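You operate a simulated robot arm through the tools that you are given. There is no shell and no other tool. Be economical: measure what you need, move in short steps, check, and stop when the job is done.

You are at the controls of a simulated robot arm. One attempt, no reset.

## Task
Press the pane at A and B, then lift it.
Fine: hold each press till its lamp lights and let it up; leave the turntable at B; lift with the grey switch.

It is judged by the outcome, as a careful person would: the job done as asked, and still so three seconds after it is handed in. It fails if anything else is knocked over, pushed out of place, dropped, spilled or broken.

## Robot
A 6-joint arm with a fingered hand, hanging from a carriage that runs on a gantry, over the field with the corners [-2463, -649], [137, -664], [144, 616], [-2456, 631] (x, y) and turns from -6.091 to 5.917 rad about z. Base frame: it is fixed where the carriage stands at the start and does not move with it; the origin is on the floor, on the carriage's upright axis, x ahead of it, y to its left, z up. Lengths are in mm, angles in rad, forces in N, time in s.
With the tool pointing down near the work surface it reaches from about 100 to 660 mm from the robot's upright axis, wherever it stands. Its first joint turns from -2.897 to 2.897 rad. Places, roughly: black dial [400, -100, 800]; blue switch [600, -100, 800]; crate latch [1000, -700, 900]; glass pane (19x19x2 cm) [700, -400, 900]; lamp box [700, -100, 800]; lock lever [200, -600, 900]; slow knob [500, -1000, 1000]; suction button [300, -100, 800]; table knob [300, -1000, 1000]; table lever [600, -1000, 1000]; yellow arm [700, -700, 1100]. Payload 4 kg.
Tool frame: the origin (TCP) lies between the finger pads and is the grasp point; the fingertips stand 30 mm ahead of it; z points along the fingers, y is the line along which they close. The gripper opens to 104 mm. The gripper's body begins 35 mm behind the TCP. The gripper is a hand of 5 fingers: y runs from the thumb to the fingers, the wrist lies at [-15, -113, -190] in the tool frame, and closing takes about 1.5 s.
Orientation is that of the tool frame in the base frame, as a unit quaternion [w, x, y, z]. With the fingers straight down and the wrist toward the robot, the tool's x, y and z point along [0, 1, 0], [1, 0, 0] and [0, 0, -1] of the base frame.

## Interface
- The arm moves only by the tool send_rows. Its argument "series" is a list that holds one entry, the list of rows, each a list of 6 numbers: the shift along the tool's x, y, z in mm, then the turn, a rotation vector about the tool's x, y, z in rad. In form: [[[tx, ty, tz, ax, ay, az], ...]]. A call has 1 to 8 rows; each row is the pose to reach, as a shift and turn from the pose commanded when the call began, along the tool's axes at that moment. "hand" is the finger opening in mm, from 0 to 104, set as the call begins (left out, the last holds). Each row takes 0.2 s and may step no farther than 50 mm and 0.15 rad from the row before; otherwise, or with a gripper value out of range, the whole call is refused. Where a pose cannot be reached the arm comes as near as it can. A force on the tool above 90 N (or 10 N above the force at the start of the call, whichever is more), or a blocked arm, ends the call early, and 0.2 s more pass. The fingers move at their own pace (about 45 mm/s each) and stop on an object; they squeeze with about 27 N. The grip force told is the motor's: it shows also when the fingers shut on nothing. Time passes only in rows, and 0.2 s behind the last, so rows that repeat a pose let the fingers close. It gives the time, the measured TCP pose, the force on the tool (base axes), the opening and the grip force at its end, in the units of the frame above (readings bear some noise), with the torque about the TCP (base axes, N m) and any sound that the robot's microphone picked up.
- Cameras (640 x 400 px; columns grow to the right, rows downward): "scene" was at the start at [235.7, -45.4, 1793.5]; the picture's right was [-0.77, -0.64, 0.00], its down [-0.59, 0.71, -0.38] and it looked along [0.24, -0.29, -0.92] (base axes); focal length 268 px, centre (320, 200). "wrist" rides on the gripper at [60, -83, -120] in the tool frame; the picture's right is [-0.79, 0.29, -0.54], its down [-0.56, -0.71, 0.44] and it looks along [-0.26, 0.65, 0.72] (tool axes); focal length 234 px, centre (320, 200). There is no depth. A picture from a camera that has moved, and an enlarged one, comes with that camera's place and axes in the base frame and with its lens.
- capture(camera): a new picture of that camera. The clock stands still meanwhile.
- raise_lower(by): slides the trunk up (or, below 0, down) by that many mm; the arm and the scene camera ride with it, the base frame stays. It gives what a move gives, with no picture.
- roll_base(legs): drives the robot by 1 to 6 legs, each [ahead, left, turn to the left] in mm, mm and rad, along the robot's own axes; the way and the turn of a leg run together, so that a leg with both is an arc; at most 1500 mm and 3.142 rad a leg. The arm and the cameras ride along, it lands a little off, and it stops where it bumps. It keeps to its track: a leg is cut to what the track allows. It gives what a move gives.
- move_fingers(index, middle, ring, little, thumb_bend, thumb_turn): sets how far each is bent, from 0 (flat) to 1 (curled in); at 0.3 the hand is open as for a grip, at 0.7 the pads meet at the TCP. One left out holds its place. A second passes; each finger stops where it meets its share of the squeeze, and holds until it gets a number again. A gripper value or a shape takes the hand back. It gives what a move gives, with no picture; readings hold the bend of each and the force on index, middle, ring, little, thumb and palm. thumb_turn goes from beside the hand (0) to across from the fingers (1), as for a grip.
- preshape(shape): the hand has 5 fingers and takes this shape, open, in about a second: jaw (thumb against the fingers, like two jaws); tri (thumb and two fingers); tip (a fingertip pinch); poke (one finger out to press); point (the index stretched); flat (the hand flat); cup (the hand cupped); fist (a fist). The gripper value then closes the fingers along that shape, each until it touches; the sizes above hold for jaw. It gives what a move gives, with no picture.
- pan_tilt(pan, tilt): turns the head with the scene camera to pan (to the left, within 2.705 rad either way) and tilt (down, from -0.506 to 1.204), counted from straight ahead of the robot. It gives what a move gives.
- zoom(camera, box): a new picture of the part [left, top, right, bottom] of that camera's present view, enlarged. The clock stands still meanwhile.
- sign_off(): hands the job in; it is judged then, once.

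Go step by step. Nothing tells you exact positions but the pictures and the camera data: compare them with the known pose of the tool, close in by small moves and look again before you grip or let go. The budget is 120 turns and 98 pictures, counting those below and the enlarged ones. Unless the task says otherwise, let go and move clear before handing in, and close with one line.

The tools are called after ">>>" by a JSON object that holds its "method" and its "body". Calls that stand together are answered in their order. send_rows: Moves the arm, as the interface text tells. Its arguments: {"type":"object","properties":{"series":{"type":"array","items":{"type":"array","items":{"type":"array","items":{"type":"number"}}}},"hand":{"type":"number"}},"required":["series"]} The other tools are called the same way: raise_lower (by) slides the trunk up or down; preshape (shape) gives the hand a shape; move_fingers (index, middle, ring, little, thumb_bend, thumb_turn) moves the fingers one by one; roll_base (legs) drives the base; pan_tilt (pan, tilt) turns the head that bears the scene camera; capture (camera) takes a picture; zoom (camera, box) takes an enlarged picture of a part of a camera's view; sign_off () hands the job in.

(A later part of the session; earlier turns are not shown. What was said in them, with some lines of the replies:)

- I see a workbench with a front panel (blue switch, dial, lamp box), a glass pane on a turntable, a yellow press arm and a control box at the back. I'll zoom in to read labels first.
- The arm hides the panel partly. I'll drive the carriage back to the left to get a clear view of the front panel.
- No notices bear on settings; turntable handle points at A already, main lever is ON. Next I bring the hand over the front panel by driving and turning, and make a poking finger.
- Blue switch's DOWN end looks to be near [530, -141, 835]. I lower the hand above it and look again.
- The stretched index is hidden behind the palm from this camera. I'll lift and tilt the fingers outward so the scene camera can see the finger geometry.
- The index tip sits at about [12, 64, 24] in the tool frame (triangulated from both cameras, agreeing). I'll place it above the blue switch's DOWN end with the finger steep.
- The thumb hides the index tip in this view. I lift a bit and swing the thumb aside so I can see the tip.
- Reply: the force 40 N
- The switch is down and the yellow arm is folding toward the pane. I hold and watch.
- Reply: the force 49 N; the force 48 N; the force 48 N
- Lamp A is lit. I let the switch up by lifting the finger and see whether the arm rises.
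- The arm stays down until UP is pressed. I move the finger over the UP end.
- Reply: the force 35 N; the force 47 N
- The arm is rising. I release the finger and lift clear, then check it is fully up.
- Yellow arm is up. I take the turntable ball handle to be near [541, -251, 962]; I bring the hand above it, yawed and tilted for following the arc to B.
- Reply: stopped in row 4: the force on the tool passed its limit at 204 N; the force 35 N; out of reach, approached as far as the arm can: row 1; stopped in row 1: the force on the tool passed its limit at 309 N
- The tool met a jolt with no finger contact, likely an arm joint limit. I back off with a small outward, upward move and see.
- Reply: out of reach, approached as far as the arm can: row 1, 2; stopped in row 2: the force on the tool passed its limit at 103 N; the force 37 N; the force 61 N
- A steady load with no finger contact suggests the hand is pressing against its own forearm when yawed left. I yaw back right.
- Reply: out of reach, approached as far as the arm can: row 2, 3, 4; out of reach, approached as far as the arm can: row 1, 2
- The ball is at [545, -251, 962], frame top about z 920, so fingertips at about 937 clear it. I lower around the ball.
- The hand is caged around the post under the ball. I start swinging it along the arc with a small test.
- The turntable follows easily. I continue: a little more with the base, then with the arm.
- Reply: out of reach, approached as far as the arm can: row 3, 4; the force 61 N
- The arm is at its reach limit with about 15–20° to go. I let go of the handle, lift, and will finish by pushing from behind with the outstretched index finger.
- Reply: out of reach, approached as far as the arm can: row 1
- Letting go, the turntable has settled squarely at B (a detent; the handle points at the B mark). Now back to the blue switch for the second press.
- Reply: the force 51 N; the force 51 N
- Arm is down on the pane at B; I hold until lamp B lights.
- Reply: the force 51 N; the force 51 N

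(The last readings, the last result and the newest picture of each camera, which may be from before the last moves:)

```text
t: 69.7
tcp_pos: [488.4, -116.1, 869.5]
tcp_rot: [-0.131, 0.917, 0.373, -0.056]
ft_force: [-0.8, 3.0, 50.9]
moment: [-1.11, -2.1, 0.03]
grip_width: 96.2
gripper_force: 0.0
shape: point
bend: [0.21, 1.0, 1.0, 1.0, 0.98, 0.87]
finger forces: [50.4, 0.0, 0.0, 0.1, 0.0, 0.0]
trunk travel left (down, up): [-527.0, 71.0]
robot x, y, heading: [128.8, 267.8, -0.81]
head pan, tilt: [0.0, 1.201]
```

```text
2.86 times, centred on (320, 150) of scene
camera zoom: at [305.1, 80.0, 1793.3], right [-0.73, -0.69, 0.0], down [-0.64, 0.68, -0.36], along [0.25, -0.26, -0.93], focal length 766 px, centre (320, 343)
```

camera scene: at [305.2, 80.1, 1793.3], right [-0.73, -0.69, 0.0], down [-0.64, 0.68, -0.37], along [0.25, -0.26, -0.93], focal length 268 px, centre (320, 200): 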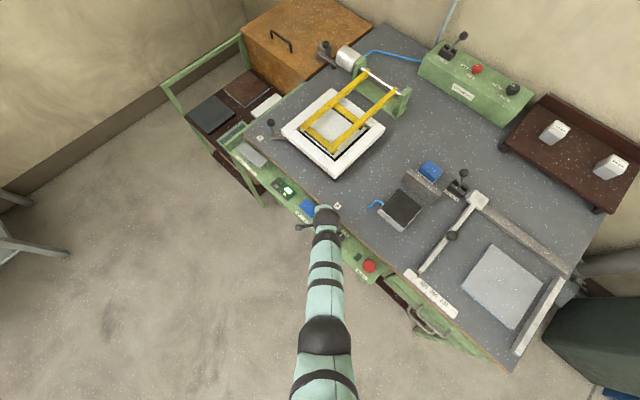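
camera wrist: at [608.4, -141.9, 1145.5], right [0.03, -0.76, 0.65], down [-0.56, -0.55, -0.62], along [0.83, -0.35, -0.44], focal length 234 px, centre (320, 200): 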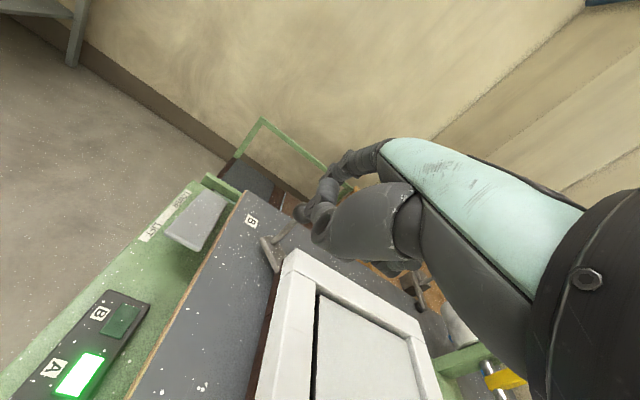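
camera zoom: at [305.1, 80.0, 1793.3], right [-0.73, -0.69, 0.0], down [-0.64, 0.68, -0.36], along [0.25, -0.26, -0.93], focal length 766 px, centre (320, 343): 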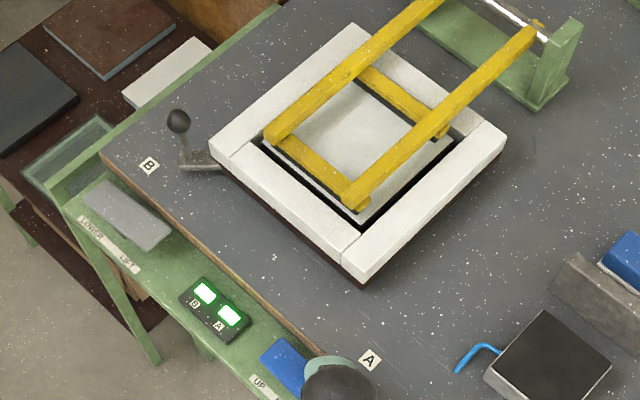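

Both lamps are lit. Now the UP end of the blue switch.

>>> {"method": "send_rows", "body": {"series": [[[0, -10, -32, 0, 0, 0], [0, -20, -64, 0, 0, 0], [25, -4, -69, 0, 0, 0], [51, 12, -74, 0, 0, 0], [51, 24, -36, 0, 0, 0], [51, 29, -20, 0, 0, 0], [51, 31, -14, 0, 0, 0], [51, 32.6, -8.7, 0, 0, 0]]]}}

>>> {"method": "send_rows", "body": {"series": [[[0, 0, 0, 0, 0, 0], [0, 0, 0, 0, 0, 0], [0, 0, 0, 0, 0, 0]]]}}

>>> {"method": "capture", "body": {"camera": "scene"}}

```text
t: 71.5
tcp_pos: [550.0, -101.4, 868.7]
tcp_rot: [-0.131, 0.917, 0.374, -0.053]
ft_force: [-1.8, 5.2, 46.6]
moment: [-1.34, -1.86, 0.13]
grip_width: 96.2
gripper_force: 0.0
shape: point
bend: [0.2, 1.0, 1.0, 1.0, 0.98, 0.87]
finger forces: [46.3, 0.0, 0.0, 0.0, 0.0, 0.1]
trunk travel left (down, up): [-527.0, 71.0]
robot x, y, heading: [131.0, 266.5, -0.814]
head pan, tilt: [0.0, 1.201]
```

```text
t: 72.3
tcp_pos: [549.9, -101.2, 869.0]
tcp_rot: [-0.132, 0.917, 0.373, -0.054]
ft_force: [-1.0, 6.0, 55.1]
moment: [-1.48, -2.18, 0.13]
grip_width: 95.9
gripper_force: 0.0
shape: point
bend: [0.2, 1.0, 1.0, 1.0, 0.98, 0.87]
finger forces: [53.6, 0.0, 0.0, 0.0, 0.0, 0.0]
trunk travel left (down, up): [-527.0, 71.0]
robot x, y, heading: [131.2, 269.5, -0.811]
head pan, tilt: [0.0, 1.201]
```

```text
32 pictures are left
camera scene: at [305.3, 80.2, 1793.3], right [-0.73, -0.69, 0.0], down [-0.64, 0.68, -0.37], along [0.25, -0.26, -0.93], focal length 268 px, centre (320, 200)
```

scene: 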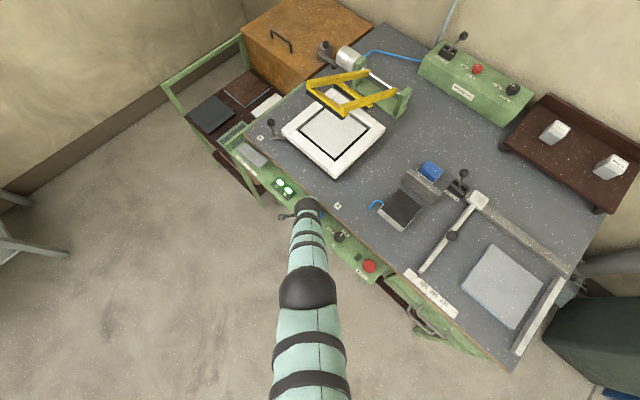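

The arm is rising again. I lift the finger away and drive over to reach the grey switch.

>>> {"method": "send_rows", "body": {"series": [[[0, -10, -32, 0, 0, 0], [0, -22, -72, 0, 0, 0], [0, -34, -110, 0, 0, 0], [0, -44, -143, 0, 0, 0]]]}}

>>> {"method": "roll_base", "body": {"legs": [[0, 0, 0.81], [8, -388, 0]]}}

>>> {"method": "pan_tilt", "body": {"pan": -0.1, "tilt": 1.0}}

>>> {"method": "capture", "body": {"camera": "scene"}}

>>> {"method": "capture", "body": {"camera": "wrist"}}

```text
t: 73.5
tcp_pos: [481.2, -44.9, 916.2]
tcp_rot: [-0.258, 0.889, 0.36, -0.117]
ft_force: [-1.4, 1.6, -1.6]
moment: [-0.09, -0.12, -0.04]
grip_width: 0.1
gripper_force: 0.2
shape: point
bend: [0.2, 1.0, 1.0, 1.0, 0.99, 0.87]
finger forces: [0.0, 0.0, 0.0, 0.0, 0.0, 0.0]
out of reach, approached as far as the arm can: row 1, 2
trunk travel left (down, up): [-527.0, 71.0]
robot x, y, heading: [130.1, 265.7, -0.814]
head pan, tilt: [0.0, 1.201]
stopped in row 4: the arm was blocked; the commanded pose is now the measured one
```

```text
t: 78.1
tcp_pos: [615.0, -77.3, 921.6]
tcp_rot: [-0.187, 0.675, 0.684, -0.204]
ft_force: [-0.4, -0.4, -0.3]
moment: [-0.02, 0.0, 0.01]
grip_width: 0.0
gripper_force: 0.0
shape: point
bend: [0.2, 1.0, 1.0, 1.0, 0.99, 0.87]
finger forces: [0.1, 0.0, 0.0, 0.0, 0.0, 0.0]
trunk travel left (down, up): [-527.0, 71.0]
robot x, y, heading: [138.4, -118.9, 0.004]
head pan, tilt: [0.0, 1.201]
```

```text
t: 78.8
tcp_pos: [616.7, -77.3, 922.3]
tcp_rot: [-0.188, 0.676, 0.683, -0.203]
ft_force: [-0.3, 0.0, 0.5]
moment: [0.01, -0.01, -0.01]
grip_width: 0.2
gripper_force: 0.0
shape: point
bend: [0.2, 1.0, 1.0, 1.0, 0.99, 0.87]
finger forces: [0.1, 0.0, 0.0, 0.0, 0.0, 0.0]
trunk travel left (down, up): [-527.0, 71.0]
robot x, y, heading: [138.6, -120.8, 0.005]
head pan, tilt: [-0.099, 1.0]
```

```text
31 pictures are left
camera scene: at [405.9, -127.9, 1804.9], right [-0.1, -1.0, 0.0], down [-0.84, 0.08, -0.54], along [0.54, -0.05, -0.84], focal length 268 px, centre (320, 200)
```

scene: 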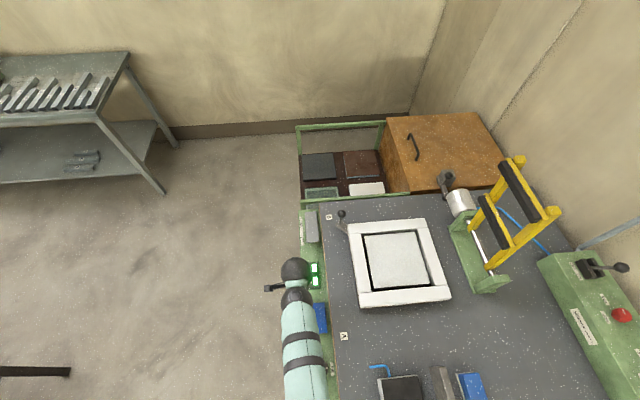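

```text
30 pictures are left
camera wrist: at [608.4, -13.3, 1067.1], right [0.55, -0.77, 0.32], down [-0.82, -0.57, 0.02], along [0.17, -0.27, -0.95], focal length 234 px, centre (320, 200)
```

wrist: 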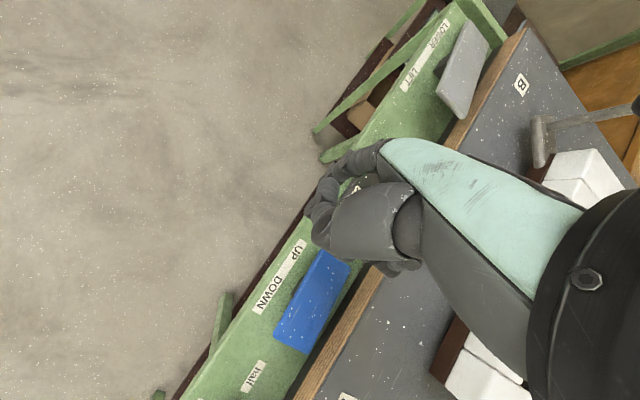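

Lamps A and B stay lit, the yellow arm is up. I straighten the hand and raise it, moving outward in small steps.

>>> {"method": "send_rows", "body": {"series": [[[0, 0.5, -18, -0.09, 0, 0], [-1, 1, -36, -0.18, 0, 0], [-1, 1.5, -54, -0.27, 0, 0], [-2, 2, -72, -0.36, 0, 0], [-2, 2.5, -90, -0.46, 0, 0], [-2.5, 3, -108, -0.56, 0, 0]]]}}

```text
t: 80.2
tcp_pos: [674.0, -77.3, 1012.0]
tcp_rot: [0.007, 0.701, 0.713, -0.007]
ft_force: [-0.1, -0.1, 0.0]
moment: [-0.03, -0.02, 0.0]
grip_width: 0.4
gripper_force: 0.1
shape: point
bend: [0.2, 1.0, 1.0, 1.0, 0.99, 0.87]
finger forces: [0.0, 0.1, 0.0, 0.0, 0.0, 0.0]
trunk travel left (down, up): [-527.0, 71.0]
robot x, y, heading: [137.3, -120.3, 0.004]
head pan, tilt: [-0.099, 1.0]
```

>>> {"method": "send_rows", "body": {"series": [[[-18, 28, 10, 0, 0, 0], [-37, 56, 25, 0, 0, 0], [-56, 85, 45, 0, 0, 0], [-75, 113, 65, 0, 0, 0], [-75, 113, 80, 0, 0, 0]]]}}

>>> {"method": "zoom", "body": {"camera": "scene", "box": [240, 170, 400, 310]}}

>>> {"method": "capture", "body": {"camera": "wrist"}}

```text
t: 81.4
tcp_pos: [790.3, -152.4, 935.2]
tcp_rot: [0.009, 0.701, 0.714, -0.005]
ft_force: [0.4, 1.1, 0.5]
moment: [-0.04, 0.02, -0.05]
grip_width: 0.0
gripper_force: 0.0
shape: point
bend: [0.2, 1.0, 1.0, 1.0, 0.99, 0.87]
finger forces: [0.0, 0.0, 0.0, 0.0, 0.1, 0.1]
trunk travel left (down, up): [-527.0, 71.0]
robot x, y, heading: [138.1, -119.1, 0.004]
head pan, tilt: [-0.099, 1.0]
```

```text
2.86 times, centred on (320, 240) of scene
camera zoom: at [406.2, -128.0, 1805.2], right [-0.1, -1.0, 0.0], down [-0.84, 0.08, -0.54], along [0.54, -0.05, -0.84], focal length 766 px, centre (320, 86)
```

zoom: 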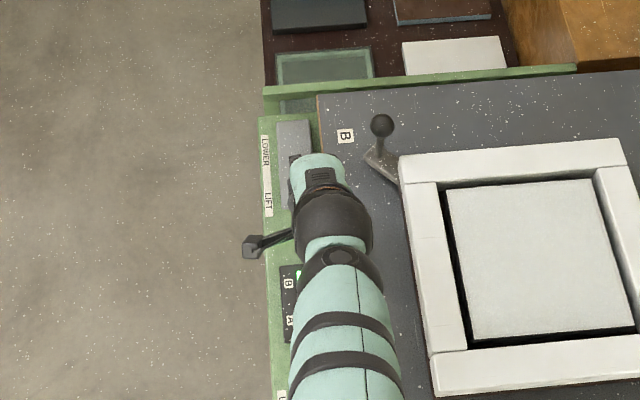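

```text
28 pictures are left
camera wrist: at [705.4, -90.4, 1054.3], right [0.3, -0.77, 0.56], down [-0.69, -0.58, -0.43], along [0.65, -0.26, -0.71], focal length 234 px, centre (320, 200)
```

wrist: 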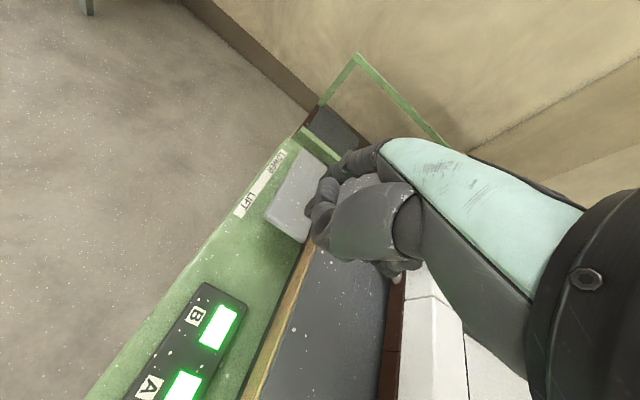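

The index tip is over the LIFT end of the grey switch (about [854, -140]). I shift slightly away from the bench edge and lower in small steps.

>>> {"method": "send_rows", "body": {"series": [[[8, 0, 15, 0, 0, 0], [8, 0, 30, 0, 0, 0], [8, 0, 45, 0, 0, 0]]]}}

>>> {"method": "capture", "body": {"camera": "wrist"}}

```text
t: 82.2
tcp_pos: [770.7, -142.1, 912.3]
tcp_rot: [0.008, 0.701, 0.713, -0.007]
ft_force: [0.1, 0.4, 0.4]
moment: [0.02, 0.0, -0.01]
grip_width: 0.1
gripper_force: 0.0
shape: point
bend: [0.2, 1.0, 1.0, 1.0, 0.99, 0.87]
finger forces: [0.0, 0.0, 0.0, 0.0, 0.1, 0.0]
out of reach, approached as far as the arm can: row 1, 2, 3
trunk travel left (down, up): [-527.0, 71.0]
robot x, y, heading: [138.0, -120.6, 0.001]
head pan, tilt: [-0.099, 1.0]
```

```text
27 pictures are left
camera wrist: at [687.2, -80.1, 1033.0], right [0.3, -0.77, 0.56], down [-0.7, -0.58, -0.42], along [0.65, -0.26, -0.71], focal length 234 px, centre (320, 200)
```

wrist: 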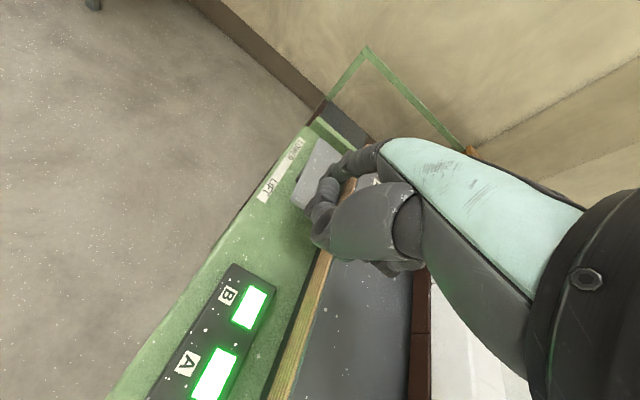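

Reach shrinks as the hand goes down, so the shoulder is high; lowering the trunk will help. I first raise and draw in the hand, then slide the trunk down.

>>> {"method": "send_rows", "body": {"series": [[[6, -20, -20, 0, 0, 0], [12, -40, -50, 0, 0, 0], [19, -55, -85, 0, 0, 0], [25, -70, -120, 0, 0, 0], [31, -82, -155, 0, 0, 0], [38, -92, -190, 0, 0, 0], [44, -102, -225, 0, 0, 0]]]}}

```text
t: 83.8
tcp_pos: [667.9, -97.3, 1136.3]
tcp_rot: [0.006, 0.701, 0.713, -0.008]
ft_force: [0.1, -0.8, -0.4]
moment: [0.0, -0.03, 0.02]
grip_width: 96.0
gripper_force: 0.1
shape: point
bend: [0.2, 1.0, 1.0, 1.0, 0.98, 0.87]
finger forces: [0.0, 0.0, 0.1, 0.0, 0.0, 0.1]
trunk travel left (down, up): [-527.0, 71.0]
robot x, y, heading: [135.7, -120.6, 0.001]
head pan, tilt: [-0.099, 1.0]
```

>>> {"method": "raise_lower", "body": {"by": -200}}

>>> {"method": "capture", "body": {"camera": "scene"}}

>>> {"method": "capture", "body": {"camera": "wrist"}}

```text
t: 86.0
tcp_pos: [670.1, -96.6, 936.2]
tcp_rot: [0.007, 0.701, 0.713, -0.006]
ft_force: [-0.6, -0.3, 0.1]
moment: [-0.05, -0.04, 0.01]
grip_width: 95.9
gripper_force: 0.0
shape: point
bend: [0.2, 1.0, 1.0, 1.0, 0.98, 0.87]
finger forces: [0.1, 0.0, 0.0, 0.0, 0.0, 0.0]
trunk travel left (down, up): [-327.0, 271.0]
robot x, y, heading: [136.8, -118.6, -0.002]
head pan, tilt: [-0.099, 1.0]
```

```text
26 pictures are left
camera scene: at [406.0, -127.9, 1605.0], right [-0.1, -1.0, 0.0], down [-0.84, 0.08, -0.54], along [0.54, -0.05, -0.84], focal length 268 px, centre (320, 200)
```

scene: 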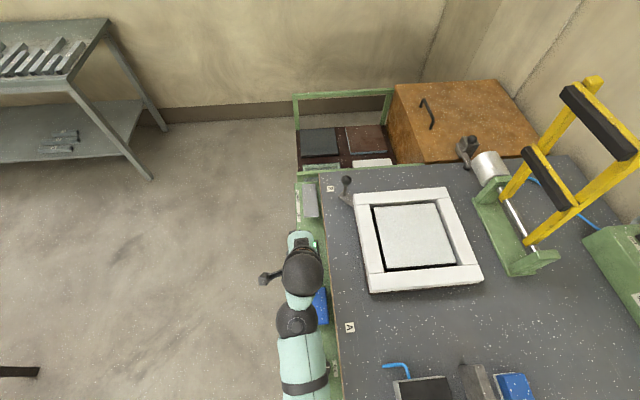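

```text
25 pictures are left
camera wrist: at [585.3, -34.9, 1055.7], right [0.3, -0.77, 0.56], down [-0.7, -0.58, -0.42], along [0.65, -0.26, -0.71], focal length 234 px, centre (320, 200)
```

wrist: 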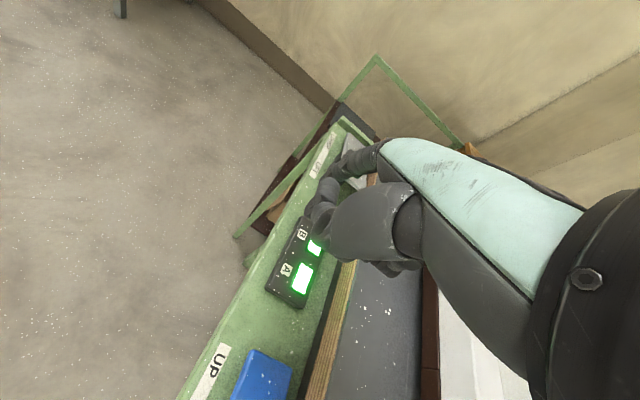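

>>> {"method": "send_rows", "body": {"series": [[[-13, 31, 0, 0.075, 0, 0], [-26, 62, 0, 0.15, 0, 0], [-39, 94, 0, 0.225, 0, 0], [-52, 125, 0, 0.3, 0, 0]]]}}

>>> {"method": "capture", "body": {"camera": "wrist"}}

```text
t: 87.0
tcp_pos: [795.3, -146.6, 938.3]
tcp_rot: [-0.098, 0.694, 0.704, -0.114]
ft_force: [-0.2, -1.0, 0.0]
moment: [-0.01, -0.06, 0.02]
grip_width: 96.2
gripper_force: 0.1
shape: point
bend: [0.2, 1.0, 1.0, 1.0, 0.98, 0.87]
finger forces: [0.0, 0.0, 0.0, 0.0, 0.0, 0.0]
trunk travel left (down, up): [-327.0, 271.0]
robot x, y, heading: [137.1, -116.4, -0.001]
head pan, tilt: [-0.099, 1.0]
```

```text
24 pictures are left
camera wrist: at [751.4, -83.3, 1076.5], right [0.45, -0.77, 0.45], down [-0.79, -0.58, -0.2], along [0.41, -0.27, -0.87], focal length 234 px, centre (320, 200)
```

wrist: 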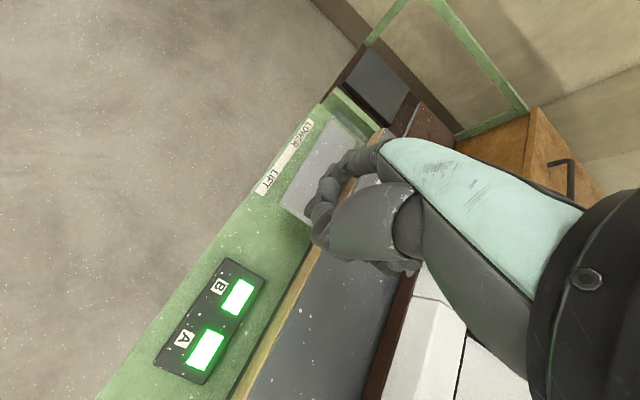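

>>> {"method": "send_rows", "body": {"series": [[[0, 5.2, 16.7, 0, 0, 0], [0, 10.4, 33.4, 0, 0, 0], [0, 11.8, 38.2, 0, 0, 0], [0, 13.3, 43, 0, 0, 0]]]}}

```text
t: 88.0
tcp_pos: [800.0, -147.3, 896.9]
tcp_rot: [-0.095, 0.695, 0.704, -0.111]
ft_force: [-3.6, 0.2, 25.4]
moment: [0.39, -1.32, 0.08]
grip_width: 95.9
gripper_force: 0.1
shape: point
bend: [0.19, 1.0, 1.0, 1.0, 0.98, 0.87]
finger forces: [23.7, 0.0, 0.0, 0.0, 0.1, 0.0]
trunk travel left (down, up): [-327.0, 271.0]
robot x, y, heading: [135.2, -118.9, -0.002]
head pan, tilt: [-0.099, 1.0]
```

>>> {"method": "send_rows", "body": {"series": [[[0, 1.2, 3.8, 0, 0, 0], [0, 2.4, 7.6, 0, 0, 0], [0, 2.4, 7.6, 0, 0, 0]]]}}

>>> {"method": "capture", "body": {"camera": "scene"}}

>>> {"method": "zoom", "body": {"camera": "wrist", "box": [230, 90, 430, 290]}}

```text
t: 88.8
tcp_pos: [792.8, -147.8, 881.1]
tcp_rot: [-0.099, 0.694, 0.703, -0.115]
ft_force: [0.5, 0.6, 1.0]
moment: [-0.01, 0.01, -0.02]
grip_width: 95.8
gripper_force: 0.0
shape: point
bend: [0.2, 1.0, 1.0, 1.0, 0.98, 0.87]
finger forces: [0.0, 0.1, 0.1, 0.0, 0.0, 0.0]
trunk travel left (down, up): [-327.0, 271.0]
robot x, y, heading: [137.1, -122.2, 0.004]
head pan, tilt: [-0.099, 1.0]
```

```text
23 pictures are left
camera scene: at [405.9, -128.0, 1604.8], right [-0.1, -1.0, 0.0], down [-0.84, 0.08, -0.54], along [0.54, -0.05, -0.84], focal length 268 px, centre (320, 200)
```

scene: 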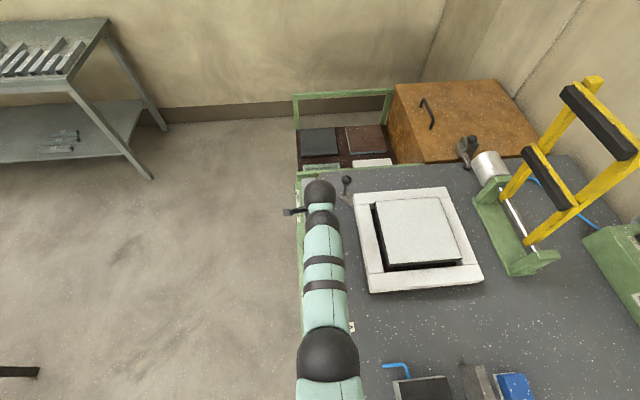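

```text
2.00 times, centred on (330, 190) of wrist
camera zoom: at [749.0, -84.8, 1020.6], right [0.45, -0.77, 0.45], down [-0.79, -0.58, -0.19], along [0.41, -0.27, -0.87], focal length 468 px, centre (300, 220)
```

zoom: 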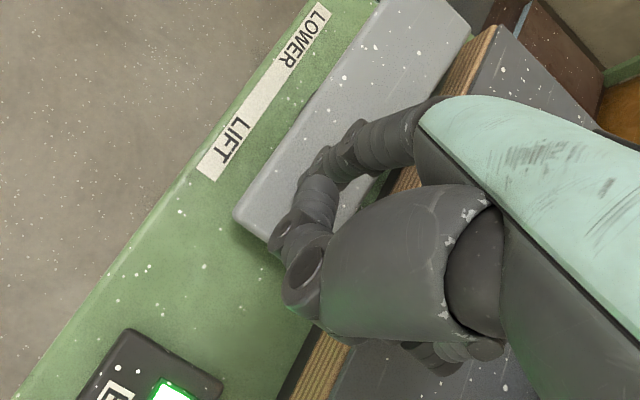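

The switch clicked over and the pane is lifting. I raise the finger clear and retract.

>>> {"method": "send_rows", "body": {"series": [[[0, -10, -32, 0, 0, 0], [0, -20, -64, 0, 0, 0], [0, -28, -90, 0, 0, 0], [0, -60, -90, 0, 0, 0], [0, -100, -90, 0, 0, 0]]]}}

>>> {"method": "roll_base", "body": {"legs": [[0, 300, 0]]}}

>>> {"method": "pan_tilt", "body": {"pan": -0.7, "tilt": 0.85}}

>>> {"method": "capture", "body": {"camera": "scene"}}

>>> {"method": "zoom", "body": {"camera": "scene", "box": [200, 100, 440, 300]}}

```text
t: 90.0
tcp_pos: [750.5, -146.3, 985.6]
tcp_rot: [-0.098, 0.695, 0.703, -0.113]
ft_force: [0.1, 0.4, 0.3]
moment: [-0.01, 0.01, 0.0]
grip_width: 95.9
gripper_force: 0.1
shape: point
bend: [0.2, 1.0, 1.0, 1.0, 0.98, 0.87]
finger forces: [0.0, 0.0, 0.0, 0.1, 0.0, 0.1]
out of reach, approached as far as the arm can: row 5
trunk travel left (down, up): [-327.0, 271.0]
robot x, y, heading: [137.2, -119.3, 0.003]
head pan, tilt: [-0.099, 1.0]
```

```text
t: 92.0
tcp_pos: [750.9, 154.1, 987.1]
tcp_rot: [-0.098, 0.694, 0.705, -0.114]
ft_force: [0.4, 0.1, 0.3]
moment: [-0.04, -0.02, 0.0]
grip_width: 96.1
gripper_force: 0.0
shape: point
bend: [0.2, 1.0, 1.0, 1.0, 0.98, 0.87]
finger forces: [0.0, 0.1, 0.0, 0.0, 0.0, 0.1]
trunk travel left (down, up): [-327.0, 271.0]
robot x, y, heading: [135.2, 174.9, 0.008]
head pan, tilt: [-0.099, 1.0]
```

```text
t: 93.0
tcp_pos: [751.6, 154.2, 986.9]
tcp_rot: [-0.098, 0.693, 0.705, -0.114]
ft_force: [-0.4, -0.6, -0.3]
moment: [0.0, 0.01, 0.01]
grip_width: 96.2
gripper_force: 0.0
shape: point
bend: [0.2, 1.0, 1.0, 1.0, 0.98, 0.87]
finger forces: [0.1, 0.0, 0.0, 0.0, 0.0, 0.1]
trunk travel left (down, up): [-327.0, 271.0]
robot x, y, heading: [134.3, 178.5, 0.004]
head pan, tilt: [-0.7, 0.85]
```

```text
21 pictures are left
camera scene: at [395.7, 127.8, 1616.1], right [-0.64, -0.77, 0.0], down [-0.58, 0.48, -0.66], along [0.51, -0.42, -0.75], focal length 268 px, centre (320, 200)
```

scene: 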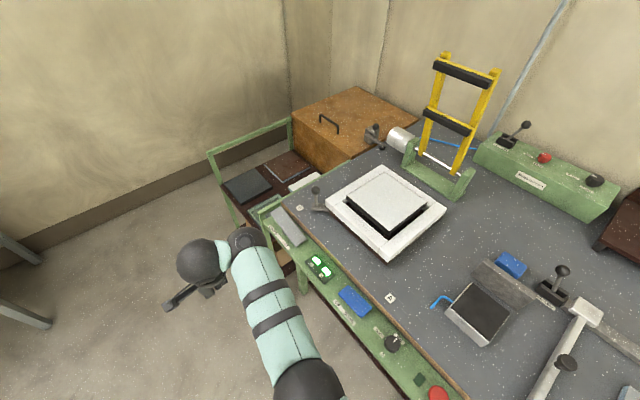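

```text
2.00 times, centred on (320, 200) of scene
camera zoom: at [395.7, 127.8, 1616.1], right [-0.64, -0.77, 0.0], down [-0.58, 0.48, -0.66], along [0.51, -0.42, -0.75], focal length 536 px, centre (320, 200)
```

zoom: 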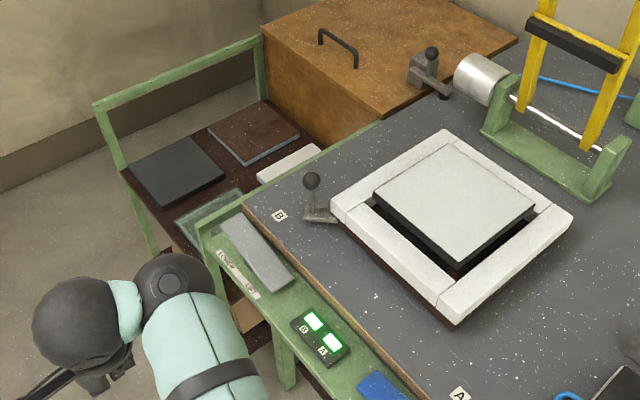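

Both lamps are lit, the turntable stands at B, the yellow arm is up, the pane is raised, and the hand is clear. I hand the job in.

>>> {"method": "sign_off", "body": {}}

```text
The job is handed in.
```

The job is handed in: I pressed the pane at A and at B, holding each press until its lamp lit, then left the turntable at B and lifted the pane with the grey switch.
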